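You operate a simulated robot arm through the tools that you are given. There is no shell and no other tool.

You are at the controls of a simulated robot arm. One attempt, no reset.

Task
Empty the teal jug into the blue water tray, wet the rag there and wash the pasting table.
Fine: Jug and blue rag go back where they stood; no paste is left on the table. Spill a teaspoon at most, drop nothing, leave nothing switched on. Set down upright: teal jug.

It is judged by the outcome, as a careful person would: the job done as asked, and still so three seconds after it is handed in. It fails if anything else is knocked over, pushed out of place, dropped, spilled or broken.

Robot
A 7-joint arm with a two-finger parallel gripper, fixed in place. Base frame: the origin is at the foot of the arm, x ahead of it, y to its left, z up. Readings come in mm, rad, newtons and seconds.
Its first joint turns from -2.897 to 2.897 rad. Payload 1.57 kg.
The TCP is the grasp point between the finger pads, 30 mm short of the fingertips. In the tool frame z runs along the fingers and y along their closing line. The gripper opens to 110 mm. The fingers are 24 mm wide and 12 mm thick; the gripper's body (48 by 112 mm) begins 78 mm behind the TCP.
Orientation is that of the tool frame in the base frame, as a unit quaternion [x, y, z, w]. With the fingers straight down and closing along the base's y, the tool's x points along the base's -x, its y along +y and its z along -z.

Tools
- The arm moves only by the tool send_rows. Its argument "increments" is a list of rows, each a list of 3 entries, a list of its own where there are three numbers: the shift along the tool's x, y, z in mm, then the turn, a rotation vector about the tool's x, y, z in rad, then the finger opening in mm, from 0 to 110. In form: [[[tx, ty, tz], [wx, wy, wz], gripper], ...]. A call has 1 to 20 rows; each row is the pose to reach, as a shift and turn from the pose commanded when the call began, along the tool's axes at that moment. Rows are played at 5 a second. More than 50 mm and 0.15 rad between two rows, or a gripper value outside its range, and nothing of the call is played. Where a pose cannot be reached the arm comes as near as it can. A force on the tool above 40 N (or 10 N above the force at the start of the call, whichever is more), or a blocked arm, ends the call early, and 0.2 s more pass. The fingers move at their own pace (about 108 mm/s each) and stop on an object; they squeeze with about 31 N. The grip force told is the motor's: it shows also when the fingers shut on nothing. Time passes only in rows, and 0.2 s behind the last, so rows that repeat a pose let the fingers close. It gives the time, the measured TCP pose, the force on the tool (base axes), the opening and the grip force at its end, in the units of the frame above (readings bear some noise), with the torque about the TCP (base axes, N m) and any sound that the robot's microphone picked up, and new pictures: "show" is both (left out), scene, wrist or none.
- Cameras (640 x 400 px; columns grow to the right, rows downward): "scene" is fixed at [225, 651.1, 1520.8]; the picture's right is [-0.92, -0.39, 0.00], its down [-0.36, 0.87, -0.34] and it looks along [0.13, -0.31, -0.94] (base axes); focal length 337 px, centre (320, 200). "wrist" rides on the gripper at [70, 16, -141] in the tool frame; the picture's right is [-0.23, 0.97, 0.00], its down [-0.86, -0.20, -0.48] and it looks along [-0.47, -0.11, 0.88] (tool axes); focal length 222 px, centre (320, 200). There is no depth. A picture from a camera that has moved, and an enlarged one, comes with that camera's place and axes in the base frame and with its lens. The place of the scene camera against the robot may be out by one fixed shift of up to 12 mm in any direction.
- lift_body(by): slides the trunk up (or, below 0, down) by that many mm; the arm rides with it, the base frame stays. It gives what a move gives, with no picture.
- enlarge(camera, box): a new picture of the part [left, top, right, bottom] of that camera's present view, enlarged. It takes no simulated time.
- hand_in(): hands the job in; it is judged then, once.

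Places have to be worked out from the pictures, the camera data and where the tool is seen. Open the gripper and draw the arm clear of the work before you hand the job in, unless the task says otherwise.

The tools are called after ">>>" as a command line: name --argument value ..., lists and objects as JSON in quotes. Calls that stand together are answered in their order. send_rows: Moves the arm, as the interface text tells. Its arguments: {"type":"object","properties":{"increments":{"type":"array","items":{"type":"array"}},"show":{"type":"string","enum":["both","scene","wrist","none"]}},"required":["increments"]} The other tools are called the same way: lift_body (by) slides the trunk up or down; enlarge (camera, box) takes an enlarged picture of a part of a camera's view; hand_in () hands the job in.

At the start:

```text
clock: 0.0
tcp_pos: [157.8, 366.9, 1059.3]
tool_rot: [-0.003, 0.971, -0.198, -0.135]
contact_force: [0.0, 0.8, 1.2]
wrist_torque: [-0.01, 0.0, 0.0]
grip_width: 109.8
finger_force: 0.0
trunk travel left (down, up): [-325.0, 285.0]
```

scene: 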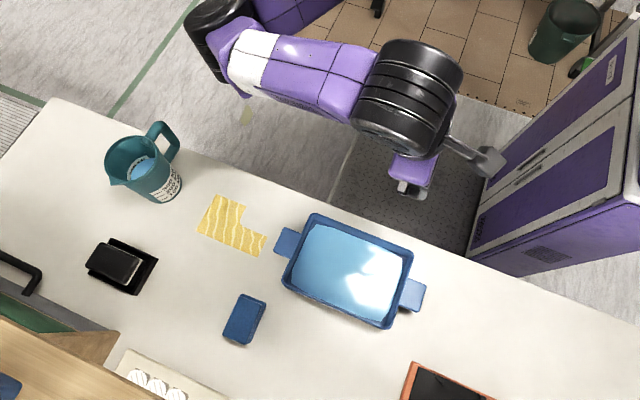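
wrist: 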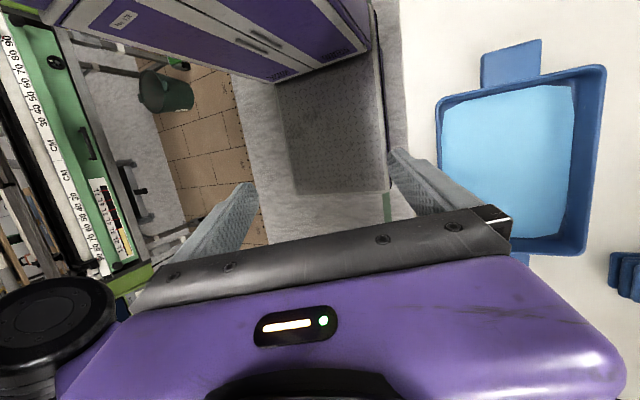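

I'll first look closely at the scene pictures to locate the jug, tray, rag and paste.

>>> enlarge --camera "scene" --box '[80, 100, 280, 225]'

>>> enlarge --camera "scene" --box '[180, 180, 440, 360]'

>>> enlarge --camera "scene" --box '[0, 220, 280, 400]'

>>> enlarge --camera "wrist" --box '[390, 20, 640, 320]'

```text
3.20 times, centred on (180, 162) of scene
camera zoom: at [225.0, 651.1, 1520.8], right [-0.92, -0.39, 0.0], down [-0.36, 0.87, -0.34], along [0.13, -0.31, -0.94], focal length 1079 px, centre (768, 320)
```

zoom: 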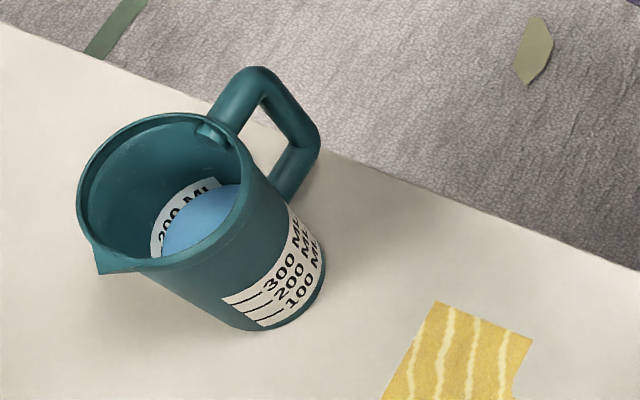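

```text
2.22 times, centred on (310, 270) of scene
camera zoom: at [225.0, 651.1, 1520.8], right [-0.92, -0.39, 0.0], down [-0.36, 0.87, -0.34], along [0.13, -0.31, -0.94], focal length 749 px, centre (342, 44)
```

zoom: 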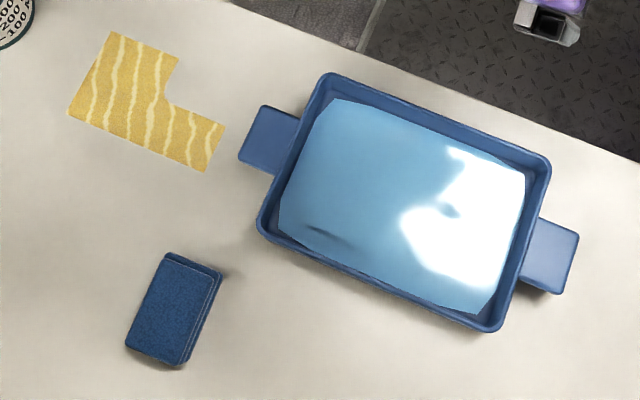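

```text
2.22 times, centred on (140, 310) of scene
camera zoom: at [225.0, 651.1, 1520.8], right [-0.92, -0.39, 0.0], down [-0.36, 0.87, -0.34], along [0.13, -0.31, -0.94], focal length 749 px, centre (720, -44)
```

zoom: 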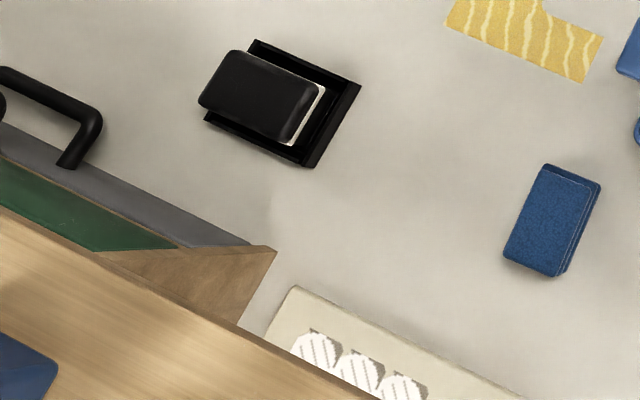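

```text
1.33 times, centred on (515, 170) of wrist
camera zoom: at [128.3, 439.8, 1197.0], right [0.16, 0.89, -0.43], down [0.96, -0.04, 0.27], along [0.23, -0.46, -0.86], focal length 296 px, centre (60, 240)
```

zoom: 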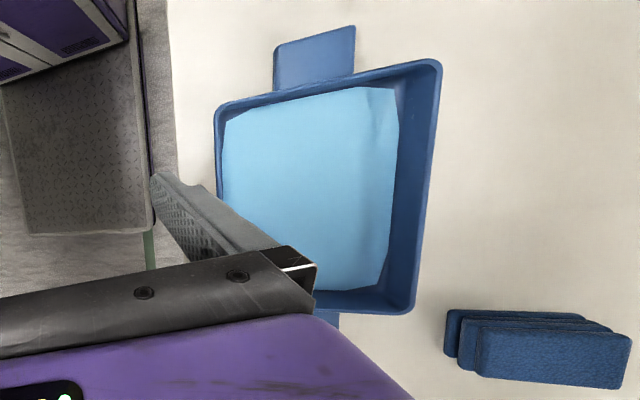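

The table top seems to lie at about z 765 mm, with the tray near (200,535), rag near (370,710), jug near (690,527), paste near (500,540). I'll straighten the tool to point down and move to a better viewing place high above the table.

>>> send_rows --increments '[[[-27.8, 19, -24.2], [-0.0667, -0.0455, 0.001], 110], [[-55.7, 38, -48.4], [-0.1333, -0.0909, 0.002], 110], [[-83.5, 57, -72.6], [-0.2, -0.1364, 0.003], 110], [[-111.3, 75.9, -96.9], [-0.2667, -0.1818, 0.004], 110], [[-139.2, 94.9, -121.1], [-0.3333, -0.2273, 0.005], 110], [[-167, 113.9, -145.3], [-0.4, -0.2727, 0.006], 110]]' --show "both"

```text
clock: 0.7
tcp_pos: [215.0, 413.1, 1028.4]
tool_rot: [-0.013, 0.973, -0.186, -0.136]
contact_force: [0.1, -0.2, 0.3]
wrist_torque: [0.0, -0.02, -0.02]
grip_width: 110.3
finger_force: 0.0
trunk travel left (down, up): [-325.0, 285.0]
stopped in row 3: the arm was blocked; the commanded pose is now the measured one
camera wrist: at [184.7, 482.0, 1167.1], right [0.15, 0.9, -0.41], down [0.96, -0.03, 0.27], along [0.23, -0.43, -0.87], focal length 222 px, centre (320, 200)
```

scene: 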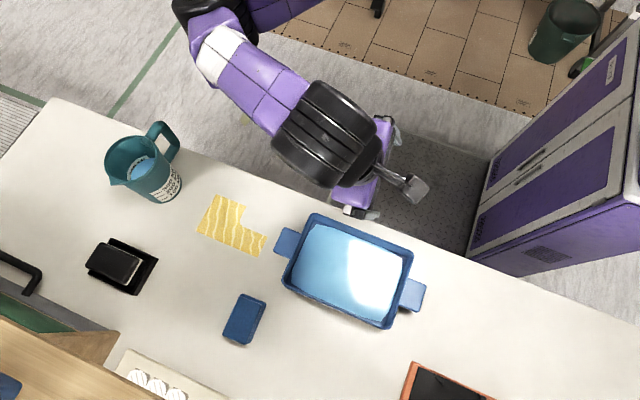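
wrist: 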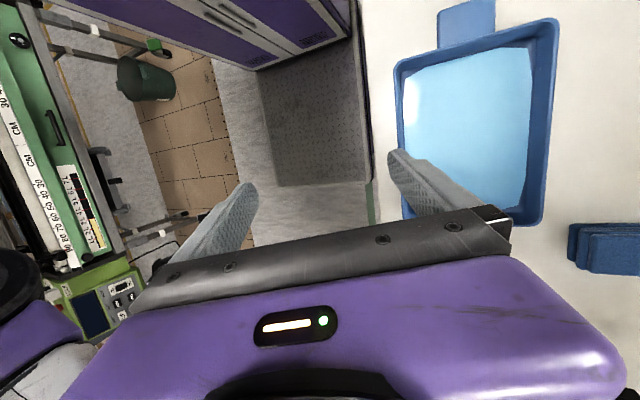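

The arm was blocked: it moved outward but dropped 50 mm below the commanded height and did not rotate. I'll probe with a small pure translation outward (+y) to see what is limiting it.

>>> send_rows --increments '[[[1.0, 37.2, -14.6], [0, 0, 0], 110], [[2.0, 74.4, -29.2], [0, 0, 0], 110], [[2.0, 74.4, -29.2], [0, 0, 0], 110]]' --show "scene"

```text
clock: 1.7
tcp_pos: [218.5, 485.9, 994.6]
tool_rot: [-0.002, 0.961, -0.222, -0.165]
contact_force: [-0.3, -0.1, -0.7]
wrist_torque: [-0.02, 0.0, -0.02]
grip_width: 109.8
finger_force: 0.2
trunk travel left (down, up): [-325.0, 285.0]
stopped in row 3: the arm was blocked; the commanded pose is now the measured one
```

scene: 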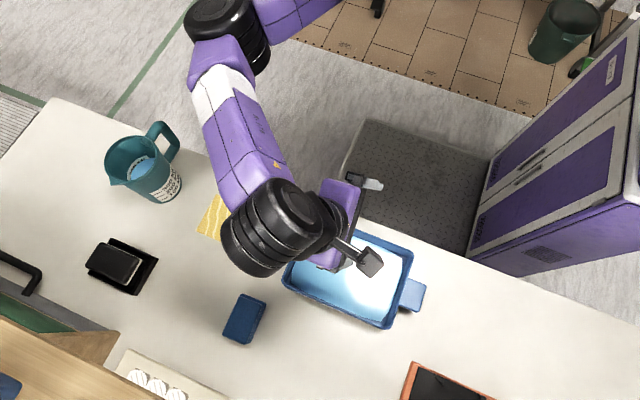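

The arm keeps sinking when moving outward, so it lacks height in this posture. I'll raise the trunk 150 mm to give the arm more room above the table.

>>> lift_body --by 150

```text
clock: 3.5
tcp_pos: [217.6, 484.8, 1143.9]
tool_rot: [-0.002, 0.961, -0.221, -0.164]
contact_force: [-0.4, -0.5, 0.3]
wrist_torque: [0.04, -0.01, 0.02]
grip_width: 110.0
finger_force: 0.0
trunk travel left (down, up): [-475.0, 135.0]
```

Now at z 1144. I'll test whether the tool can be turned toward straight down in place.

>>> send_rows --increments '[[[0, 0, 0], [-0.1, -0.075, 0], 110], [[0, 0, 0], [-0.2, -0.15, 0], 110]]' --show "scene"

```text
clock: 4.3
tcp_pos: [203.7, 471.7, 1113.2]
tool_rot: [-0.009, 0.98, -0.161, -0.114]
contact_force: [-1.0, 0.0, 0.8]
wrist_torque: [-0.03, 0.03, 0.01]
grip_width: 110.0
finger_force: 0.0
trunk travel left (down, up): [-475.0, 135.0]
stopped in row 2: the arm was blocked; the commanded pose is now the measured one
```

scene: 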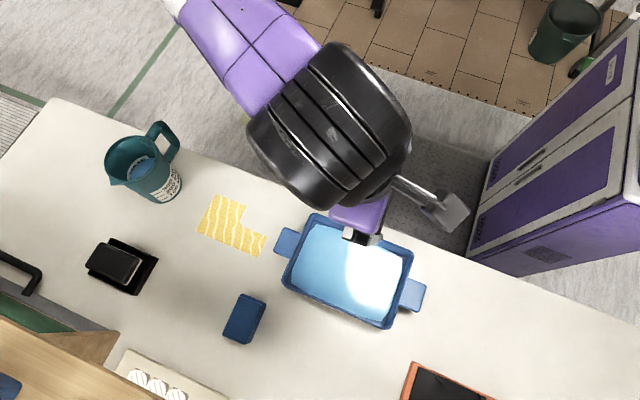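

The rotation went through but height was given up again; the arm is near an inner limit, so moving outward and down should free it. I'll go to about (300, 600, 1000) while straightening the tool.

>>> send_rows --increments '[[[-19.4, 25.2, 7.0], [-0.054, -0.039, 0], 110], [[-38.9, 50.5, 14.1], [-0.108, -0.078, 0], 110], [[-58.3, 75.7, 21.1], [-0.162, -0.117, 0], 110], [[-77.7, 101, 28.1], [-0.216, -0.156, 0], 110], [[-97.2, 126.2, 35.2], [-0.27, -0.195, 0], 110], [[-116.6, 151.5, 42.2], [-0.324, -0.234, 0], 110], [[-116.6, 151.5, 42.2], [-0.324, -0.234, 0], 110]]' --show "both"

```text
clock: 6.1
tcp_pos: [302.5, 586.4, 975.7]
tool_rot: [0.001, 1.0, -0.019, -0.013]
contact_force: [0.1, -0.1, 0.0]
wrist_torque: [0.03, 0.02, -0.01]
grip_width: 109.9
finger_force: 0.1
trunk travel left (down, up): [-475.0, 135.0]
stopped in row 7: the arm was blocked; the commanded pose is now the measured one
camera wrist: at [238.0, 608.6, 1118.8], right [0.23, 0.97, -0.04], down [0.87, -0.18, 0.46], along [0.44, -0.14, -0.89], focal length 222 px, centre (320, 200)
```

scene: 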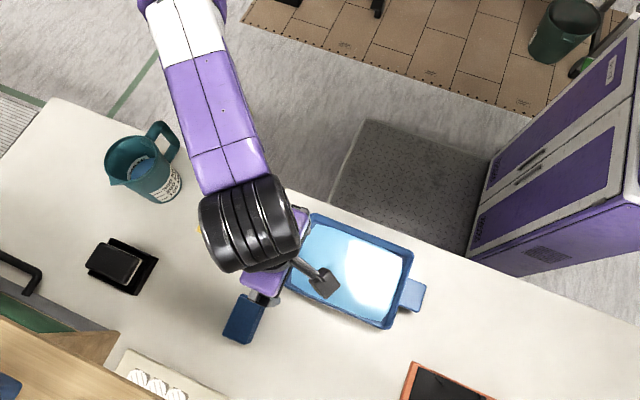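
wrist: 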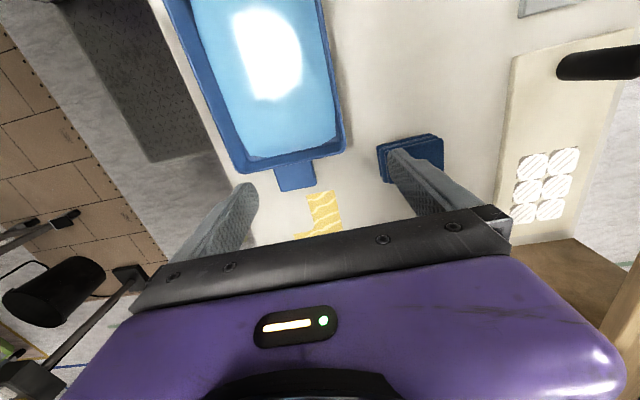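

The tool now points straight down at (302, 586, 976). I'll enlarge parts of the wrist view to measure the table height and objects.

>>> enlarge --camera "wrist" --box '[230, 100, 460, 244]'

>>> enlarge --camera "scene" --box '[180, 180, 300, 255]'

```text
2.78 times, centred on (345, 172) of wrist
camera zoom: at [238.0, 608.6, 1118.8], right [0.23, 0.97, -0.04], down [0.87, -0.18, 0.46], along [0.44, -0.14, -0.89], focal length 617 px, centre (251, 278)
```

zoom: 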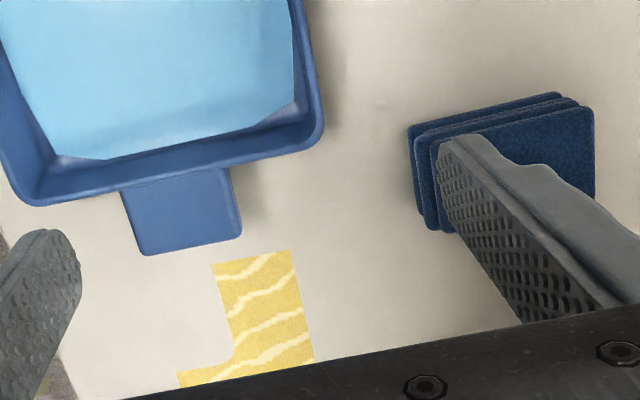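

```text
5.33 times, centred on (240, 218) of scene
camera zoom: at [225.0, 651.1, 1520.8], right [-0.92, -0.39, 0.0], down [-0.36, 0.87, -0.34], along [0.13, -0.31, -0.94], focal length 1799 px, centre (747, 107)
```

zoom: 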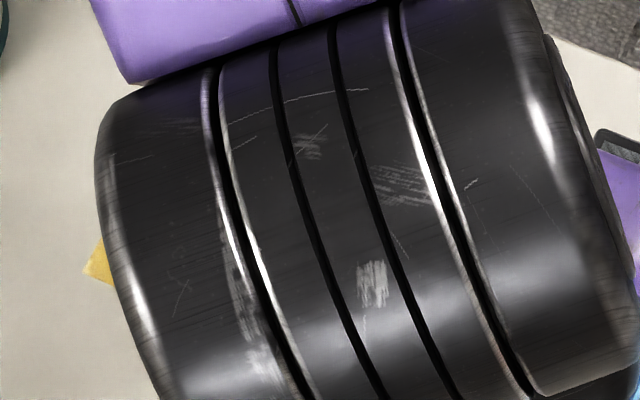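

The table plane fits z≈755, with paste corners near (406,526) and (406,579). Next I probe upward motion to learn how high the arm can hold the tool here.

>>> send_rows --increments '[[[0, 0, -30], [0, 0, 0], 110], [[0, 0, -60], [0, 0, 0], 110]]' --show "none"

```text
clock: 6.9
tcp_pos: [280.1, 563.0, 988.1]
tool_rot: [-0.004, 0.997, -0.063, -0.045]
contact_force: [0.7, 0.4, 0.1]
wrist_torque: [0.01, -0.02, -0.04]
grip_width: 109.9
finger_force: 0.0
trunk travel left (down, up): [-475.0, 135.0]
stopped in row 2: the arm was blocked; the commanded pose is now the measured one
```

The arm is constrained in height at this posture. I'll check the present scene picture and probe a tangential move toward +x to understand the arm's freedom.

>>> send_rows --increments '[[[-40, 0, 0], [0, 0, 0], 110], [[-80, 0, 0], [0, 0, 0], 110], [[-80, 0, 0], [0, 0, 0], 110]]' --show "scene"

```text
clock: 7.7
tcp_pos: [357.9, 560.6, 977.7]
tool_rot: [-0.005, 0.997, -0.066, -0.046]
contact_force: [0.5, -0.5, 0.9]
wrist_torque: [-0.02, 0.03, 0.01]
grip_width: 109.9
finger_force: 0.1
trunk travel left (down, up): [-475.0, 135.0]
```

scene: 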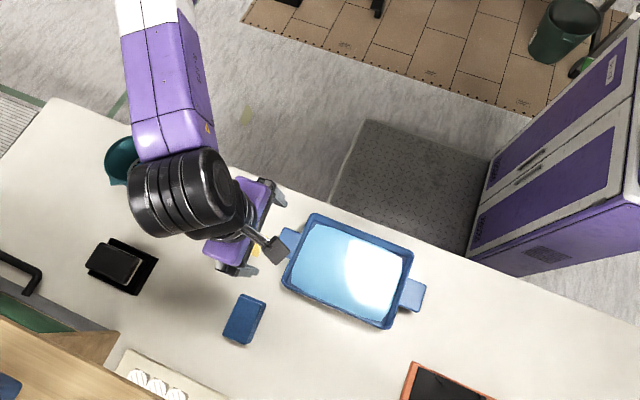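

That lateral move worked exactly. I'll now test outward motion (+y) with straightening the tool from here.

>>> send_rows --increments '[[[0, 29.8, -4], [-0.066, -0.046, 0], 110], [[-0.2, 59.5, -8], [-0.132, -0.092, 0], 110], [[-0.2, 59.5, -8], [-0.132, -0.092, 0], 110]]' --show "none"

```text
clock: 8.7
tcp_pos: [365.6, 611.2, 959.1]
tool_rot: [0.007, 1.0, -0.014, -0.014]
contact_force: [-0.6, 0.4, -0.5]
wrist_torque: [-0.01, -0.02, 0.0]
grip_width: 109.7
finger_force: 0.1
trunk travel left (down, up): [-475.0, 135.0]
stopped in row 3: the arm was blocked; the commanded pose is now the measured one
```

The upright tool at r≈712 can be held at z≈959 at most with this trunk height. I'll raise the trunk to its maximum to gain working height, then survey from there.

>>> lift_body --by 135

>>> send_rows --increments '[[[0, 0, 40], [0, 0, 0], 110], [[0, 0, 80], [0, 0, 0], 110], [[0, 0, 80], [0, 0, 0], 110]]' --show "both"

```text
clock: 10.3
tcp_pos: [366.1, 611.1, 1094.3]
tool_rot: [0.008, 1.0, -0.014, -0.013]
contact_force: [-0.6, -0.3, 0.3]
wrist_torque: [0.0, 0.01, 0.02]
grip_width: 110.0
finger_force: 0.1
trunk travel left (down, up): [-610.0, 0.0]
```

```text
clock: 11.1
tcp_pos: [363.8, 610.3, 1017.5]
tool_rot: [0.008, 1.0, -0.013, -0.013]
contact_force: [0.3, 0.4, 0.2]
wrist_torque: [0.04, 0.0, 0.02]
grip_width: 110.0
finger_force: 0.1
trunk travel left (down, up): [-610.0, 0.0]
camera wrist: at [298.3, 630.8, 1159.7], right [0.24, 0.97, -0.03], down [0.86, -0.2, 0.46], along [0.44, -0.14, -0.89], focal length 222 px, centre (320, 200)
```

scene: 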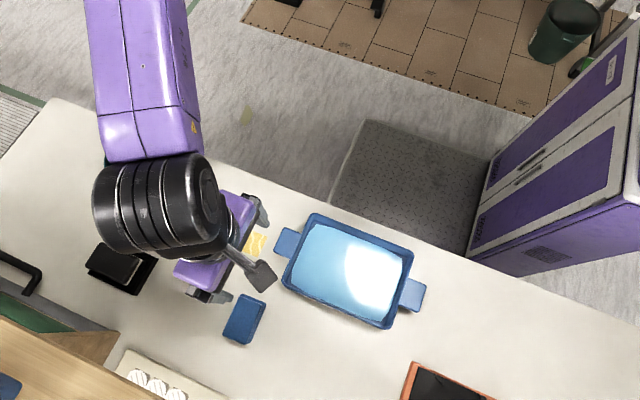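
wrist: 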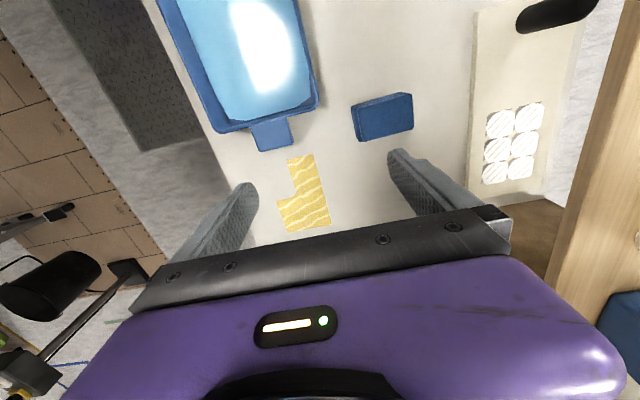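

Downward motion tracks exactly, so the trunk at its top gives working room. I'll enlarge this wrist view to measure the paste, rag and tray.

>>> enlarge --camera "wrist" --box '[220, 80, 428, 210]'

>>> enlarge --camera "wrist" --box '[340, 0, 640, 188]'

>>> enlarge --camera "wrist" --box '[260, 130, 360, 240]'

```text
3.08 times, centred on (324, 145) of wrist
camera zoom: at [298.3, 630.8, 1159.7], right [0.24, 0.97, -0.03], down [0.86, -0.2, 0.46], along [0.44, -0.14, -0.89], focal length 684 px, centre (308, 369)
```

zoom: 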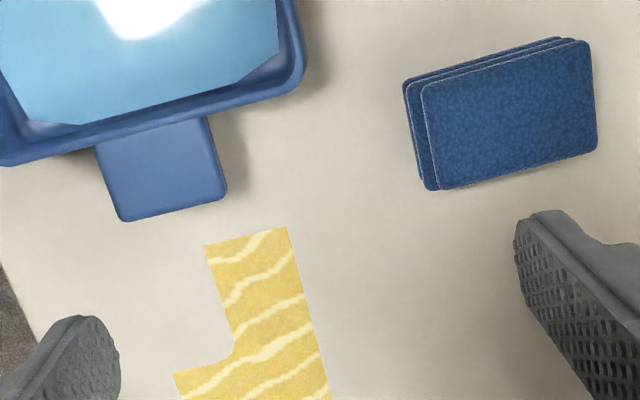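

```text
2.13 times, centred on (490, 94) of wrist
camera zoom: at [298.3, 630.8, 1159.7], right [0.24, 0.97, -0.03], down [0.86, -0.2, 0.46], along [0.44, -0.14, -0.89], focal length 473 px, centre (-42, 426)
```

zoom: 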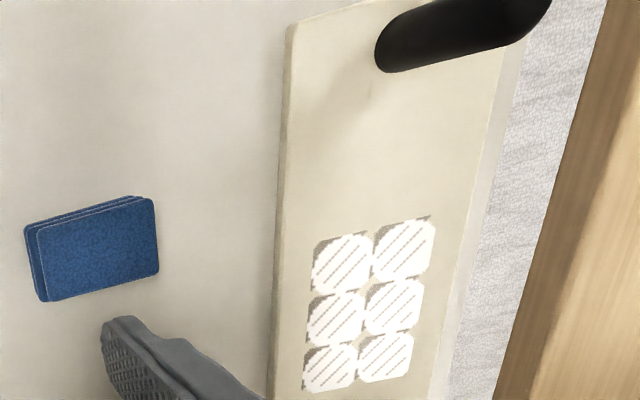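

```text
3.64 times, centred on (310, 185) of wrist
camera zoom: at [298.3, 630.8, 1159.7], right [0.24, 0.97, -0.03], down [0.86, -0.2, 0.46], along [0.44, -0.14, -0.89], focal length 808 px, centre (356, 254)
```

zoom: 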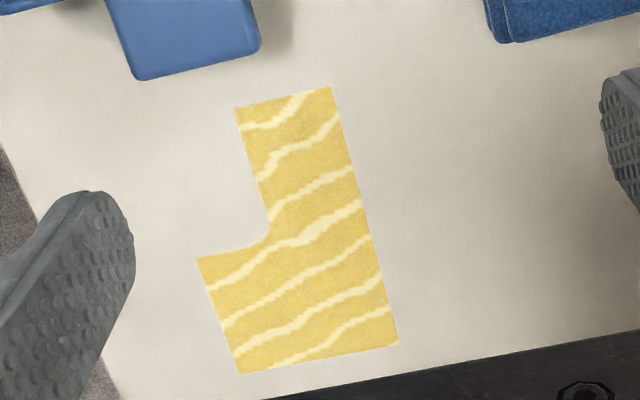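

Working from this view: the table is at z≈750, the paste is an L covering x 403–569, y 477–577 (notch x<480, y<523), and the rag is about 54×84 mm centred at (370,710). Next I move to look at the jug.

>>> send_rows --increments '[[[-39.3, -11.8, 3.5], [-0.0065, -0.0065, -0.004], 110], [[-78.6, -23.5, 7.1], [-0.013, -0.013, -0.008], 110], [[-117.9, -35.3, 10.6], [-0.0195, -0.0195, -0.012], 110], [[-157.2, -47.1, 14.2], [-0.0258, -0.0262, -0.0163], 110], [[-157.2, -47.1, 14.2], [-0.0258, -0.0262, -0.0163], 110]]' --show "both"

```text
clock: 12.3
tcp_pos: [520.8, 559.9, 1000.0]
tool_rot: [0.0, 1.0, 0.0, 0.0]
contact_force: [-0.1, -0.3, 0.1]
wrist_torque: [-0.02, 0.0, -0.02]
grip_width: 110.0
finger_force: 0.1
trunk travel left (down, up): [-610.0, 0.0]
camera wrist: at [452.0, 574.7, 1141.5], right [0.23, 0.97, 0.0], down [0.85, -0.2, 0.48], along [0.47, -0.11, -0.88], focal length 222 px, centre (320, 200)
```

scene: 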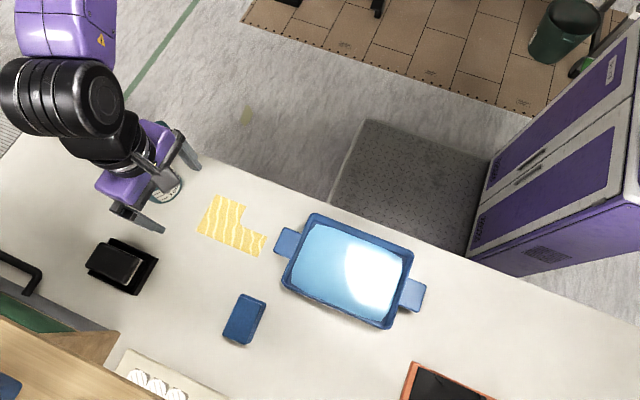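
wrist: 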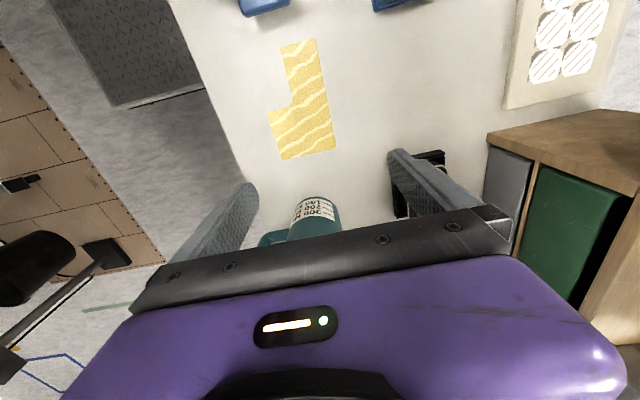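

Orientation is now exactly down. I move on to above the jug (x≈680) to view it from above; fingertips stay at z≈970, well above its rim.

>>> send_rows --increments '[[[-40, -4, 0], [0, 0, 0], 110], [[-80, -8, 0], [0, 0, 0], 110], [[-120, -12, 0], [0, 0, 0], 110], [[-160, -15, 0], [0, 0, 0], 110], [[-160, -15, 0], [0, 0, 0], 110]]' --show "both"

```text
clock: 13.5
tcp_pos: [679.4, 548.1, 999.1]
tool_rot: [0.0, 1.0, 0.001, -0.001]
contact_force: [-0.2, 0.6, -0.3]
wrist_torque: [-0.01, -0.02, -0.01]
grip_width: 110.2
finger_force: 0.0
trunk travel left (down, up): [-610.0, 0.0]
camera wrist: at [612.1, 562.4, 1140.7], right [0.23, 0.97, 0.0], down [0.85, -0.2, 0.48], along [0.47, -0.11, -0.88], focal length 222 px, centre (320, 200)
```

scene: 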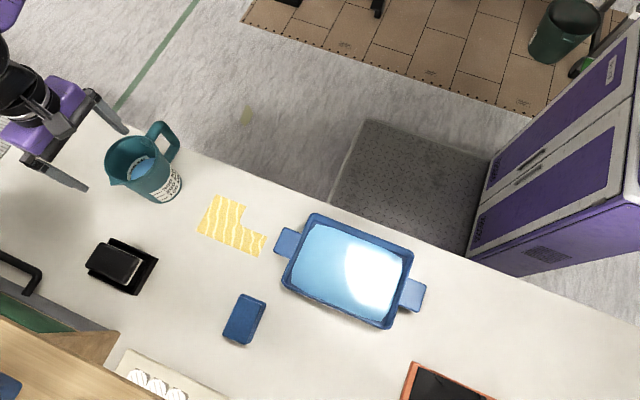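
wrist: 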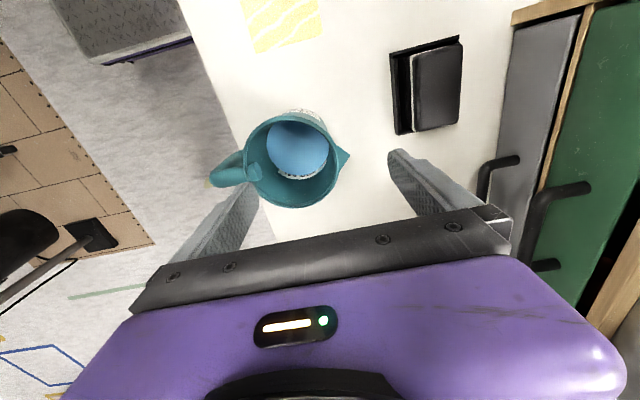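

The jug is clearly visible now; I enlarge it to measure rim, spout and handle.

>>> enlarge --camera "wrist" --box '[190, 95, 370, 215]'

>>> enlarge --camera "scene" --box '[80, 100, 220, 220]'

```text
3.33 times, centred on (280, 155) of wrist
camera zoom: at [612.1, 562.4, 1140.7], right [0.23, 0.97, 0.0], down [0.85, -0.2, 0.48], along [0.47, -0.11, -0.88], focal length 740 px, centre (453, 350)
```

zoom: 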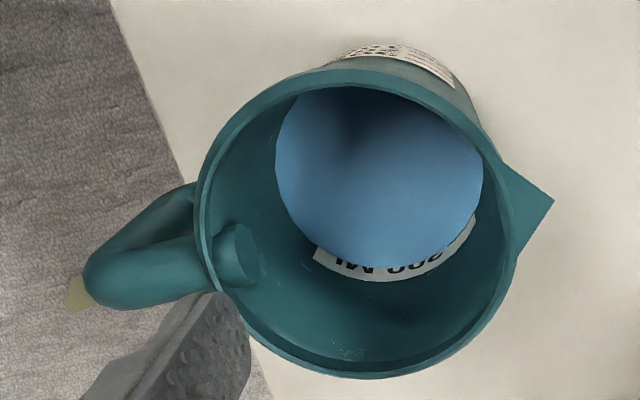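

```text
3.33 times, centred on (150, 160) of scene
camera zoom: at [225.0, 651.1, 1520.8], right [-0.92, -0.39, 0.0], down [-0.36, 0.87, -0.34], along [0.13, -0.31, -0.94], focal length 1124 px, centre (887, 333)
```

zoom: 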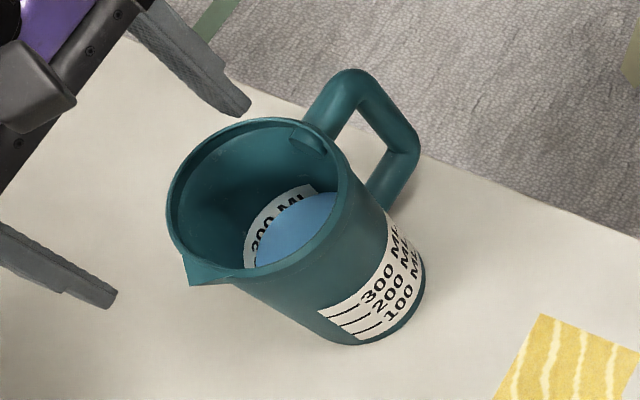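

The jug's rim centre is near (682,514) at z≈915–925, about 95–100 mm across, with its spout toward +y and its ~20 mm thick handle toward −y. Before touching it I want to verify the pouring tilt is reachable over the tray, so I move the empty gripper there.

>>> send_rows --increments '[[[45, -2, -2], [0, 0, 0], 110], [[90, -4, -4], [0, 0, 0], 110], [[135, -6, -6], [0, 0, 0], 110], [[180, -8, -8], [0, 0, 0], 110], [[225, -10, -10], [0, 0, 0], 110], [[270, -12, -12], [0, 0, 0], 110], [[315, -14, -14], [0, 0, 0], 110], [[360, -16, -16], [0, 0, 0], 110], [[405, -18, -18], [0, 0, 0], 110], [[440, -20, -20], [0, 0, 0], 110], [[440, -20, -20], [0, 0, 0], 110]]' --show "scene"

```text
clock: 15.9
tcp_pos: [242.1, 526.1, 1020.0]
tool_rot: [0.001, 1.0, 0.0, 0.001]
contact_force: [0.3, -0.6, 0.6]
wrist_torque: [0.0, 0.02, -0.04]
grip_width: 110.1
finger_force: 0.0
trunk travel left (down, up): [-610.0, 0.0]
```

scene: 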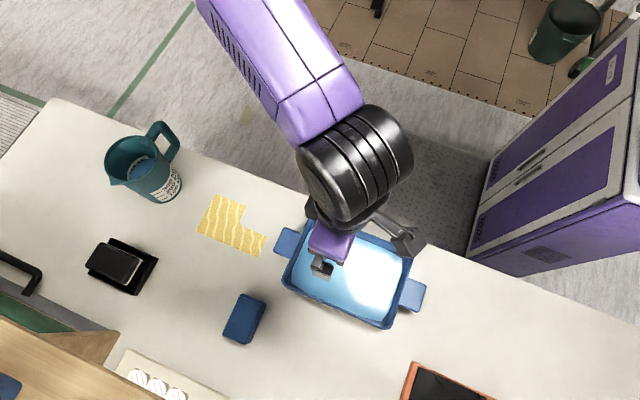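

Reachable here. Now I test tilting about the closing axis (tool turning toward −x) by up to 1.82 rad in place.

>>> send_rows --increments '[[[0, 0, 0], [0, 0.14, 0], 110], [[0, 0, 0], [0, 0.28, 0], 110], [[0, 0, 0], [0, 0.42, 0], 110], [[0, 0, 0], [0, 0.56, 0], 110], [[0, 0, 0], [0, 0.7, 0], 110], [[0, 0, 0], [0, 0.84, 0], 110], [[0, 0, 0], [0, 0.98, 0], 110], [[0, 0, 0], [0, 1.12, 0], 110], [[0, 0, 0], [0, 1.26, 0], 110], [[0, 0, 0], [0, 1.4, 0], 110], [[0, 0, 0], [0, 1.54, 0], 110], [[0, 0, 0], [0, 1.68, 0], 110], [[0, 0, 0], [0, 1.82, 0], 110], [[0, 0, 0], [0, 1.82, 0], 110]]' --show "both"

```text
clock: 18.9
tcp_pos: [241.7, 521.4, 1021.0]
tool_rot: [0.001, -0.613, 0.0, 0.79]
contact_force: [-0.4, -0.1, -0.5]
wrist_torque: [0.02, 0.02, 0.0]
grip_width: 110.2
finger_force: 0.1
out of reach, approached as far as the arm can: row 13, 14
trunk travel left (down, up): [-610.0, 0.0]
camera wrist: at [396.6, 537.5, 1054.0], right [-0.06, 0.97, -0.22], down [0.25, -0.2, -0.95], along [-0.97, -0.11, -0.23], focal length 222 px, centre (320, 200)
```

scene: 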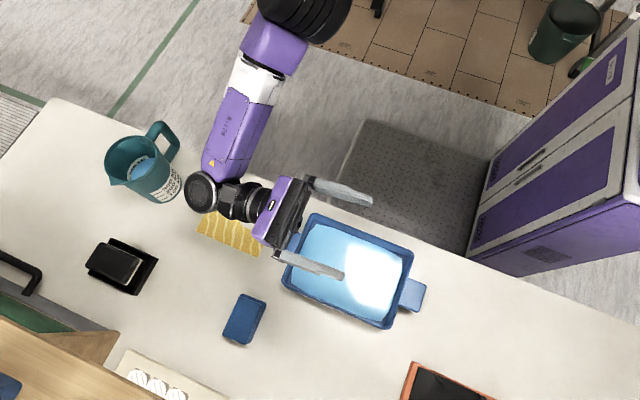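
wrist: 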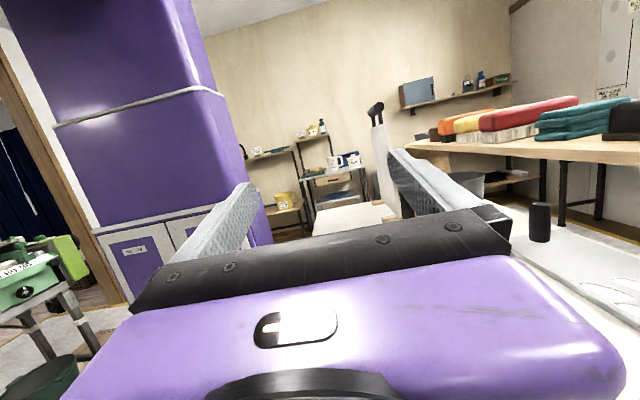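

The pouring tilt of about 104° is reachable over the tray. I test whether more tilt is available slightly farther in −x, which matters for draining the jug fully.

>>> send_rows --increments '[[[-5, 3, 19.4], [0, 0, 0], 110], [[-9.9, 6, 38.7], [0, 0.07, 0], 110], [[-9.9, 6, 38.7], [0, 0.14, 0], 110], [[-9.9, 6, 38.7], [0, 0.21, 0], 110], [[-9.9, 6, 38.7], [0, 0.21, 0], 110]]' --show "scene"

```text
clock: 20.1
tcp_pos: [209.3, 505.3, 1037.1]
tool_rot: [0.0, -0.528, -0.001, 0.849]
contact_force: [0.2, -0.4, 0.3]
wrist_torque: [-0.04, -0.01, -0.01]
grip_width: 109.8
finger_force: 0.1
out of reach, approached as far as the arm can: row 2, 3, 4, 5
trunk travel left (down, up): [-610.0, 0.0]
```

scene: 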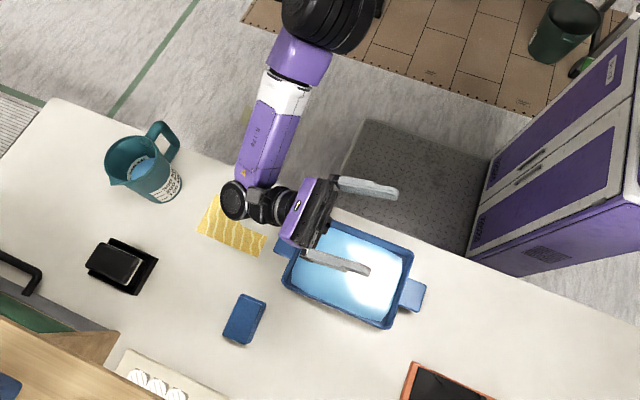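

Tilt up to 116° is possible, though slightly off in position with the trunk so high. I return the tool upright to about (140,527,1020) and then lower the trunk about 90 mm to repeat the test in the likely pour setting.

>>> send_rows --increments '[[[-3.1, 1.5, 3.6], [0, -0.135, 0], 110], [[-6.1, 2.9, 7.2], [0, -0.27, 0], 110], [[-9.2, 4.4, 10.9], [0, -0.406, 0], 110], [[-12.2, 5.9, 14.5], [0, -0.541, 0], 110], [[-15.3, 7.3, 18.1], [0, -0.677, 0], 110], [[-18.3, 8.8, 21.7], [0, -0.812, 0], 110], [[-21.4, 10.3, 25.3], [0, -0.947, 0], 110], [[-24.4, 11.7, 29], [0, -1.083, 0], 110], [[-27.5, 13.2, 32.6], [0, -1.218, 0], 110], [[-30.5, 14.7, 36.2], [0, -1.353, 0], 110], [[-33.6, 16.1, 39.8], [0, -1.489, 0], 110], [[-36.6, 17.6, 43.4], [0, -1.624, 0], 110], [[-39.7, 19.1, 47.1], [0, -1.759, 0], 110], [[-42.7, 20.5, 50.7], [0, -1.895, 0], 110], [[-45.8, 22, 54.3], [0, -2.03, 0], 110], [[-45.8, 22, 54.3], [0, -2.03, 0], 110]]' --show "scene"

```text
clock: 23.5
tcp_pos: [105.0, 659.5, 977.8]
tool_rot: [0.0, 1.0, -0.001, -0.016]
contact_force: [0.1, -0.2, 0.2]
wrist_torque: [-0.01, 0.02, 0.0]
grip_width: 110.3
finger_force: 0.1
out of reach, approached as far as the arm can: row 1, 2, 3, 4, 5, 6, 7, 8, 9, 10, 11, 12, 13, 14, 15, 16
trunk travel left (down, up): [-610.0, 0.0]
```

scene: 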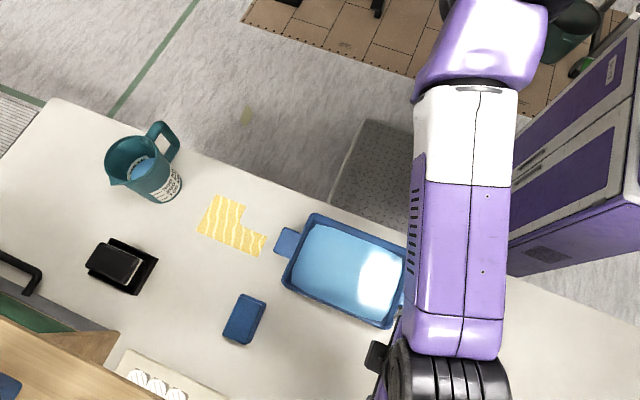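

The arm swung to a different elbow configuration and is well off target, so I must avoid out-of-reach commands. I'll send a hold row to see what the commanded pose is now and how the arm settles.

>>> send_rows --increments '[[[0, 0, 0], [0, 0, 0], 110], [[0, 0, 0], [0, 0, 0], 110]]' --show "none"

```text
clock: 24.1
tcp_pos: [104.6, 659.9, 977.5]
tool_rot: [0.0, 1.0, -0.002, -0.016]
contact_force: [-0.9, 0.1, 0.1]
wrist_torque: [-0.02, -0.01, 0.01]
grip_width: 110.0
finger_force: 0.1
trunk travel left (down, up): [-610.0, 0.0]
```

The command now matches the measured pose. I move in small steps back to the known-good upright place at about (242,530,1000) and check the arm's configuration.

>>> send_rows --increments '[[[-27.3, -26, -5.3], [0.001, -0.006, 0], 110], [[-54.5, -52, -10.6], [0.002, -0.013, 0], 110], [[-81.8, -78, -15.8], [0.003, -0.019, 0], 110], [[-109, -104, -21.1], [0.004, -0.026, 0], 110], [[-136.3, -130, -26.4], [0.004, -0.032, 0], 110], [[-136.3, -130, -26.4], [0.004, -0.032, 0], 110]]' --show "scene"

```text
clock: 25.5
tcp_pos: [208.7, 672.2, 957.6]
tool_rot: [0.0, 1.0, -0.002, 0.017]
contact_force: [0.0, 0.1, 0.7]
wrist_torque: [0.0, -0.02, 0.0]
grip_width: 109.9
finger_force: 0.0
out of reach, approached as far as the arm can: row 1, 2, 3, 4, 5, 6
trunk travel left (down, up): [-610.0, 0.0]
```

scene: 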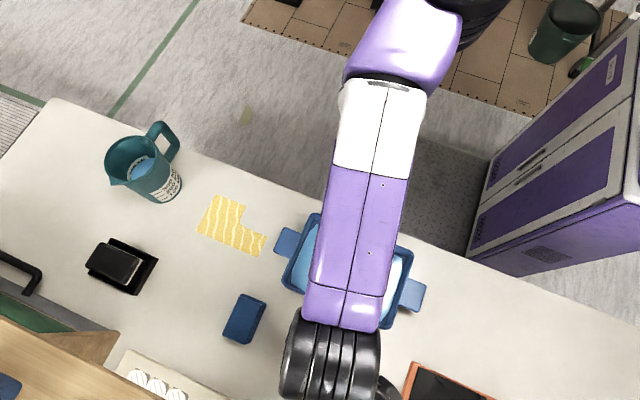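

In this elbow configuration the arm cannot come inward. I'll retrace the tilt (toward −x) while moving back to the earlier tilted pose, to return to the good configuration.

>>> send_rows --increments '[[[-2.5, -10.8, -4.4], [0, 0.1324, 0], 110], [[-5, -21.6, -8.7], [0, 0.2648, 0], 110], [[-7.5, -32.4, -13.1], [0, 0.3972, 0], 110], [[-10, -43.2, -17.5], [0, 0.5297, 0], 110], [[-12.5, -54, -21.9], [0, 0.6621, 0], 110], [[-15, -64.8, -26.2], [0, 0.7945, 0], 110], [[-17.6, -75.7, -30.6], [0, 0.927, 0], 110], [[-20.1, -86.5, -35], [0, 1.0594, 0], 110], [[-22.6, -97.3, -39.3], [0, 1.1919, 0], 110], [[-25.1, -108.1, -43.7], [0, 1.3243, 0], 110], [[-27.6, -118.9, -48.1], [0, 1.4567, 0], 110], [[-30.1, -129.7, -52.5], [0, 1.5891, 0], 110]]' --show "scene"

```text
clock: 28.1
tcp_pos: [237.4, 555.6, 1006.4]
tool_rot: [0.001, 0.711, -0.001, -0.703]
contact_force: [0.7, 0.5, -0.4]
wrist_torque: [0.0, -0.01, 0.0]
grip_width: 110.1
finger_force: 0.1
out of reach, approached as far as the arm can: row 1, 2, 3, 4, 5, 6, 7, 8, 9, 10, 11, 12
trunk travel left (down, up): [-610.0, 0.0]
```

scene: 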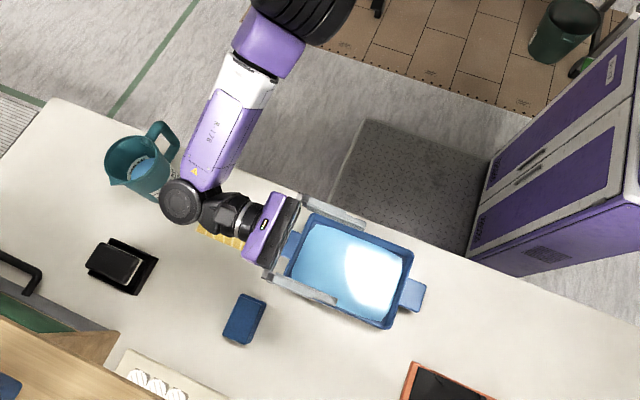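

The arm is tilted ~89° again near (237,556,1006). I nudge it inward to (242,526,1016) at the same tilt and check whether it is in reach.

>>> send_rows --increments '[[[5, -15, -2], [0, 0, 0], 110], [[10, -30, -4], [0, 0, 0], 110], [[10, -30, -4], [0, 0, 0], 110]]' --show "none"

```text
clock: 28.9
tcp_pos: [244.6, 550.2, 999.5]
tool_rot: [0.001, 0.712, -0.002, -0.702]
contact_force: [2.0, -0.3, 0.6]
wrist_torque: [-0.04, 0.0, 0.03]
grip_width: 109.8
finger_force: 0.0
out of reach, approached as far as the arm can: row 1, 2, 3
trunk travel left (down, up): [-610.0, 0.0]
```

Still limited in this branch. I go to the farther tilt (≈116° at (209,505,1037)) where the branch changed, so I can retrace the original good path from there.

>>> send_rows --increments '[[[7, -9.7, 1], [0, 0.09, 0], 110], [[14, -19.3, 1.8], [0, 0.18, 0], 110], [[21, -29, 2.7], [0, 0.267, 0], 110], [[26.5, -34.3, 13.6], [0, 0.336, 0], 110], [[32, -39.6, 24.5], [0, 0.406, 0], 110], [[37.6, -45, 35.4], [0, 0.475, 0], 110], [[37.6, -45, 35.4], [0, 0.475, 0], 110]]' --show "scene"

```text
clock: 30.5
tcp_pos: [208.7, 504.2, 1037.1]
tool_rot: [-0.002, -0.527, 0.001, 0.85]
contact_force: [0.5, 0.3, 0.6]
wrist_torque: [0.01, -0.01, 0.02]
grip_width: 110.3
finger_force: 0.0
trunk travel left (down, up): [-610.0, 0.0]
```

scene: 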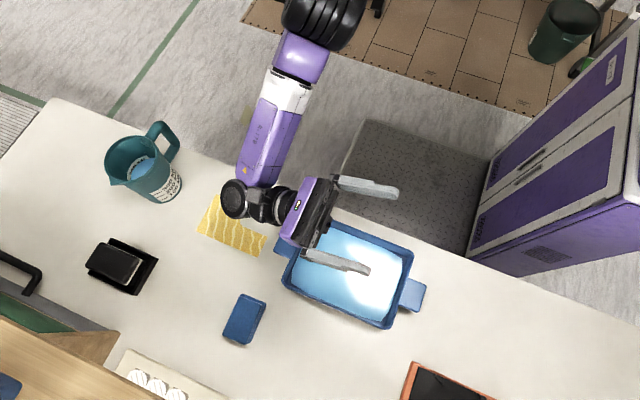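

Reached exactly this time. I retrace the original path: back to (242,521,1021) at 104° tilt.

>>> send_rows --increments '[[[0.1, 5.7, -12.2], [0, -0.07, 0], 110], [[0.2, 11.3, -24.5], [0, -0.14, 0], 110], [[0.3, 17, -36.7], [0, -0.208, 0], 110], [[0.3, 17, -36.7], [0, -0.208, 0], 110]]' --show "scene"

```text
clock: 31.5
tcp_pos: [241.9, 521.1, 1021.7]
tool_rot: [-0.001, -0.613, 0.001, 0.79]
contact_force: [-0.2, -0.4, -0.2]
wrist_torque: [-0.02, -0.01, -0.01]
grip_width: 110.3
finger_force: 0.1
trunk travel left (down, up): [-610.0, 0.0]
```

scene: 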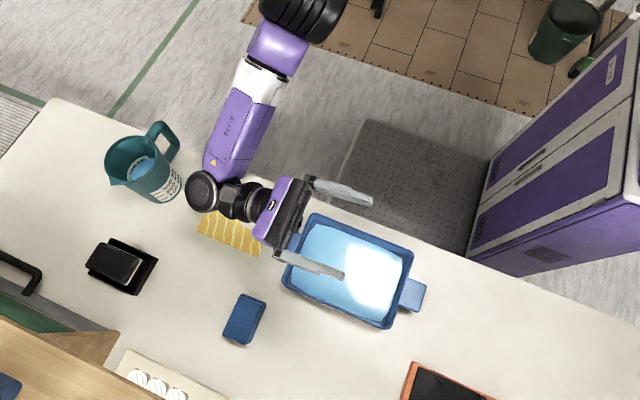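

Good. Now un-tilt in place, in stages, watching for out-of-reach reports.

>>> send_rows --increments '[[[0, 1, 0], [0, -0.1, 0], 110], [[0, 2, 0], [0, -0.2, 0], 110], [[0, 3, 0], [0, -0.3, 0], 110]]' --show "scene"

```text
clock: 32.3
tcp_pos: [240.8, 523.7, 1020.7]
tool_rot: [0.001, 0.724, -0.002, -0.689]
contact_force: [0.1, -0.4, 0.8]
wrist_torque: [0.03, -0.02, 0.01]
grip_width: 110.1
finger_force: 0.0
trunk travel left (down, up): [-610.0, 0.0]
```

scene: 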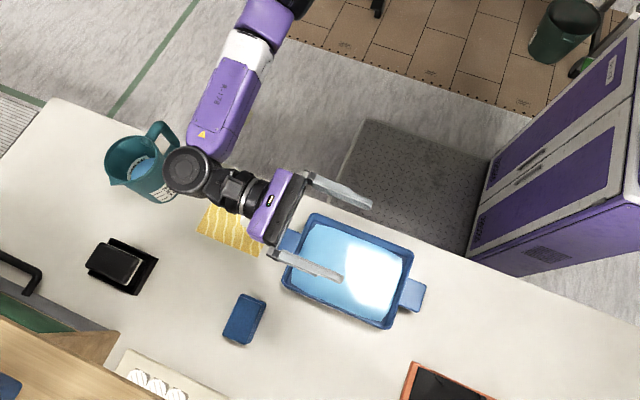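

In reach and on the original branch. Continue un-tilting to upright in place.

>>> send_rows --increments '[[[0, 0, 0], [0, -0.138, 0], 110], [[0, 0, 0], [0, -0.276, 0], 110], [[0, 0, 0], [0, -0.414, 0], 110], [[0, 0, 0], [0, -0.552, 0], 110], [[0, 0, 0], [0, -0.69, 0], 110], [[0, 0, 0], [0, -0.828, 0], 110], [[0, 0, 0], [0, -0.966, 0], 110], [[0, 0, 0], [0, -1.104, 0], 110], [[0, 0, 0], [0, -1.242, 0], 110], [[0, 0, 0], [0, -1.38, 0], 110], [[0, 0, 0], [0, -1.52, 0], 110], [[0, 0, 0], [0, -1.52, 0], 110]]' --show "scene"

```text
clock: 34.9
tcp_pos: [241.7, 524.4, 1020.0]
tool_rot: [0.0, 1.0, -0.002, -0.002]
contact_force: [-0.4, -0.9, -0.2]
wrist_torque: [-0.02, -0.02, 0.01]
grip_width: 110.2
finger_force: 0.0
trunk travel left (down, up): [-610.0, 0.0]
```

scene: 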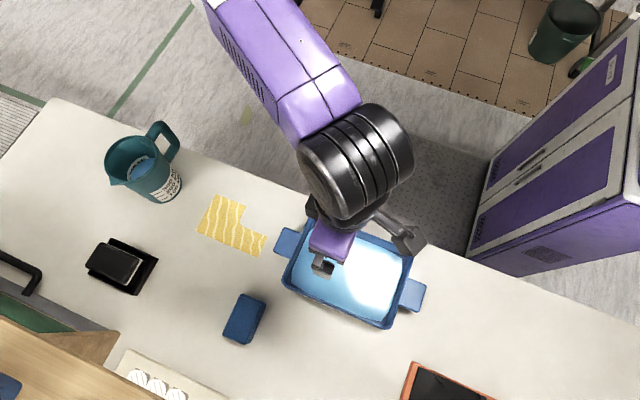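

Back in the good configuration. For pouring I need the hand closer to x≈160, so I test moving upright toward −x in small steps.

>>> send_rows --increments '[[[20, 0, 0], [0, 0, 0], 110], [[40, 0, 0], [0, 0, 0], 110], [[40, 0, 0], [0, 0, 0], 110]]' --show "none"

```text
clock: 35.7
tcp_pos: [201.9, 526.2, 1019.6]
tool_rot: [0.0, 1.0, -0.003, -0.001]
contact_force: [0.0, 0.3, 0.2]
wrist_torque: [-0.04, 0.02, -0.06]
grip_width: 110.1
finger_force: 0.0
trunk travel left (down, up): [-610.0, 0.0]
```

Reached (202,526,1020) exactly. I continue another 40 mm.

>>> send_rows --increments '[[[20, 0, 0], [0, 0, 0], 110], [[40, 0, 0], [0, 0, 0], 110], [[40, 0, 0], [0, 0, 0], 110]]' --show "scene"

```text
clock: 36.5
tcp_pos: [162.4, 525.0, 1020.9]
tool_rot: [0.0, 1.0, -0.002, -0.002]
contact_force: [0.1, -0.8, -0.3]
wrist_torque: [-0.01, 0.02, -0.01]
grip_width: 109.5
finger_force: 0.0
trunk travel left (down, up): [-610.0, 0.0]
```

scene: 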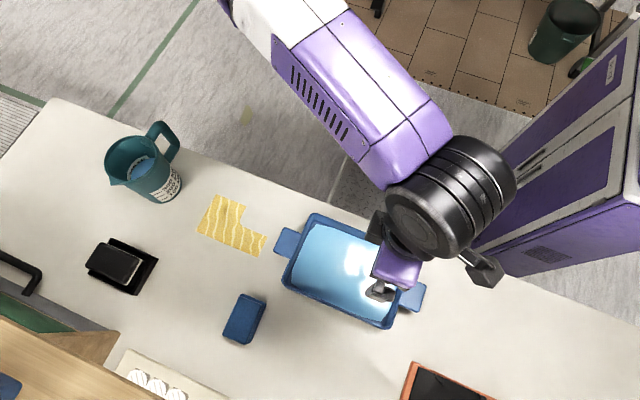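

Reachable at (162,525,1020). Now tilt in place here to ~1.68 rad.

>>> send_rows --increments '[[[0, 0, 0], [0, 0.14, 0], 110], [[0, 0, 0], [0, 0.28, 0], 110], [[0, 0, 0], [0, 0.42, 0], 110], [[0, 0, 0], [0, 0.56, 0], 110], [[0, 0, 0], [0, 0.7, 0], 110], [[0, 0, 0], [0, 0.84, 0], 110], [[0, 0, 0], [0, 0.98, 0], 110], [[0, 0, 0], [0, 1.12, 0], 110], [[0, 0, 0], [0, 1.26, 0], 110], [[0, 0, 0], [0, 1.4, 0], 110], [[0, 0, 0], [0, 1.54, 0], 110], [[0, 0, 0], [0, 1.68, 0], 110], [[0, 0, 0], [0, 1.68, 0], 110]]' --show "scene"

```text
clock: 39.3
tcp_pos: [161.8, 524.3, 1020.7]
tool_rot: [-0.001, -0.665, 0.001, 0.747]
contact_force: [0.0, 0.1, 0.0]
wrist_torque: [0.02, -0.02, -0.04]
grip_width: 110.0
finger_force: 0.2
trunk travel left (down, up): [-610.0, 0.0]
```

scene: 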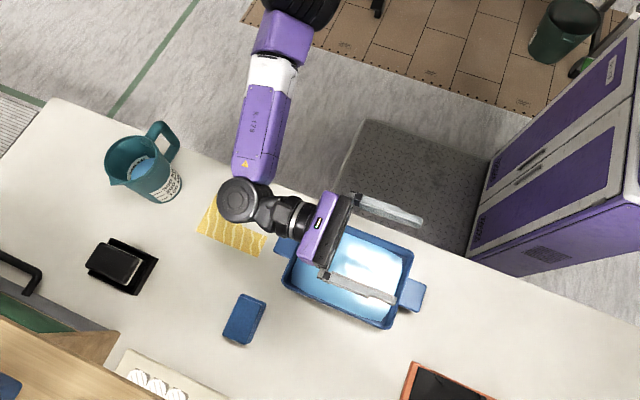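

In reach all the way to 96°. Push to 104° and 112°.

>>> send_rows --increments '[[[0, 0, 0], [0, 0.07, 0], 110], [[0, 0, 0], [0, 0.14, 0], 110], [[0, 0, 0], [0, 0.14, 0], 110]]' --show "none"

```text
clock: 40.1
tcp_pos: [161.2, 524.1, 1020.4]
tool_rot: [-0.002, -0.612, 0.0, 0.791]
contact_force: [1.8, -0.2, -0.5]
wrist_torque: [-0.05, 0.01, -0.02]
grip_width: 109.7
finger_force: 0.2
trunk travel left (down, up): [-610.0, 0.0]
```

104° is in reach here. One more small step of tilt.

>>> send_rows --increments '[[[0, 0, 0], [0, 0.05, 0], 110], [[0, 0, 0], [0, 0.1, 0], 110]]' --show "none"

```text
clock: 40.7
tcp_pos: [159.1, 520.7, 1024.4]
tool_rot: [-0.002, -0.572, 0.001, 0.82]
contact_force: [0.2, -0.5, 1.0]
wrist_torque: [-0.04, 0.02, 0.04]
grip_width: 110.2
finger_force: 0.0
out of reach, approached as far as the arm can: row 2
trunk travel left (down, up): [-610.0, 0.0]
```

110° is reachable within a few mm. Now un-tilt in place back to upright at (162,525,1020).

>>> send_rows --increments '[[[-2.7, 4, -4.2], [0, -0.103, 0], 110], [[-2.7, 4, -4.2], [0, -0.243, 0], 110], [[-2.7, 4, -4.2], [0, -0.383, 0], 110], [[-2.7, 4, -4.2], [0, -0.523, 0], 110], [[-2.7, 4, -4.2], [0, -0.663, 0], 110], [[-2.7, 4, -4.2], [0, -0.803, 0], 110], [[-2.7, 4, -4.2], [0, -0.943, 0], 110], [[-2.7, 4, -4.2], [0, -1.083, 0], 110], [[-2.7, 4, -4.2], [0, -1.223, 0], 110], [[-2.7, 4, -4.2], [0, -1.363, 0], 110], [[-2.7, 4, -4.2], [0, -1.503, 0], 110], [[-2.7, 4, -4.2], [0, -1.643, 0], 110], [[-2.7, 4, -4.2], [0, -1.783, 0], 110], [[-2.7, 4, -4.2], [0, -1.923, 0], 110], [[-2.7, 4, -4.2], [0, -1.923, 0], 110]]' --show "scene"

```text
clock: 43.9
tcp_pos: [163.9, 526.0, 1022.0]
tool_rot: [0.001, 1.0, -0.001, 0.001]
contact_force: [-0.7, 1.2, 0.2]
wrist_torque: [0.05, -0.02, -0.04]
grip_width: 109.9
finger_force: 0.0
trunk travel left (down, up): [-610.0, 0.0]
```

scene: 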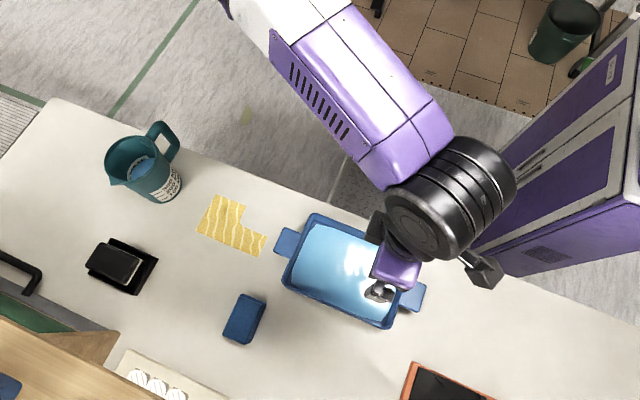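

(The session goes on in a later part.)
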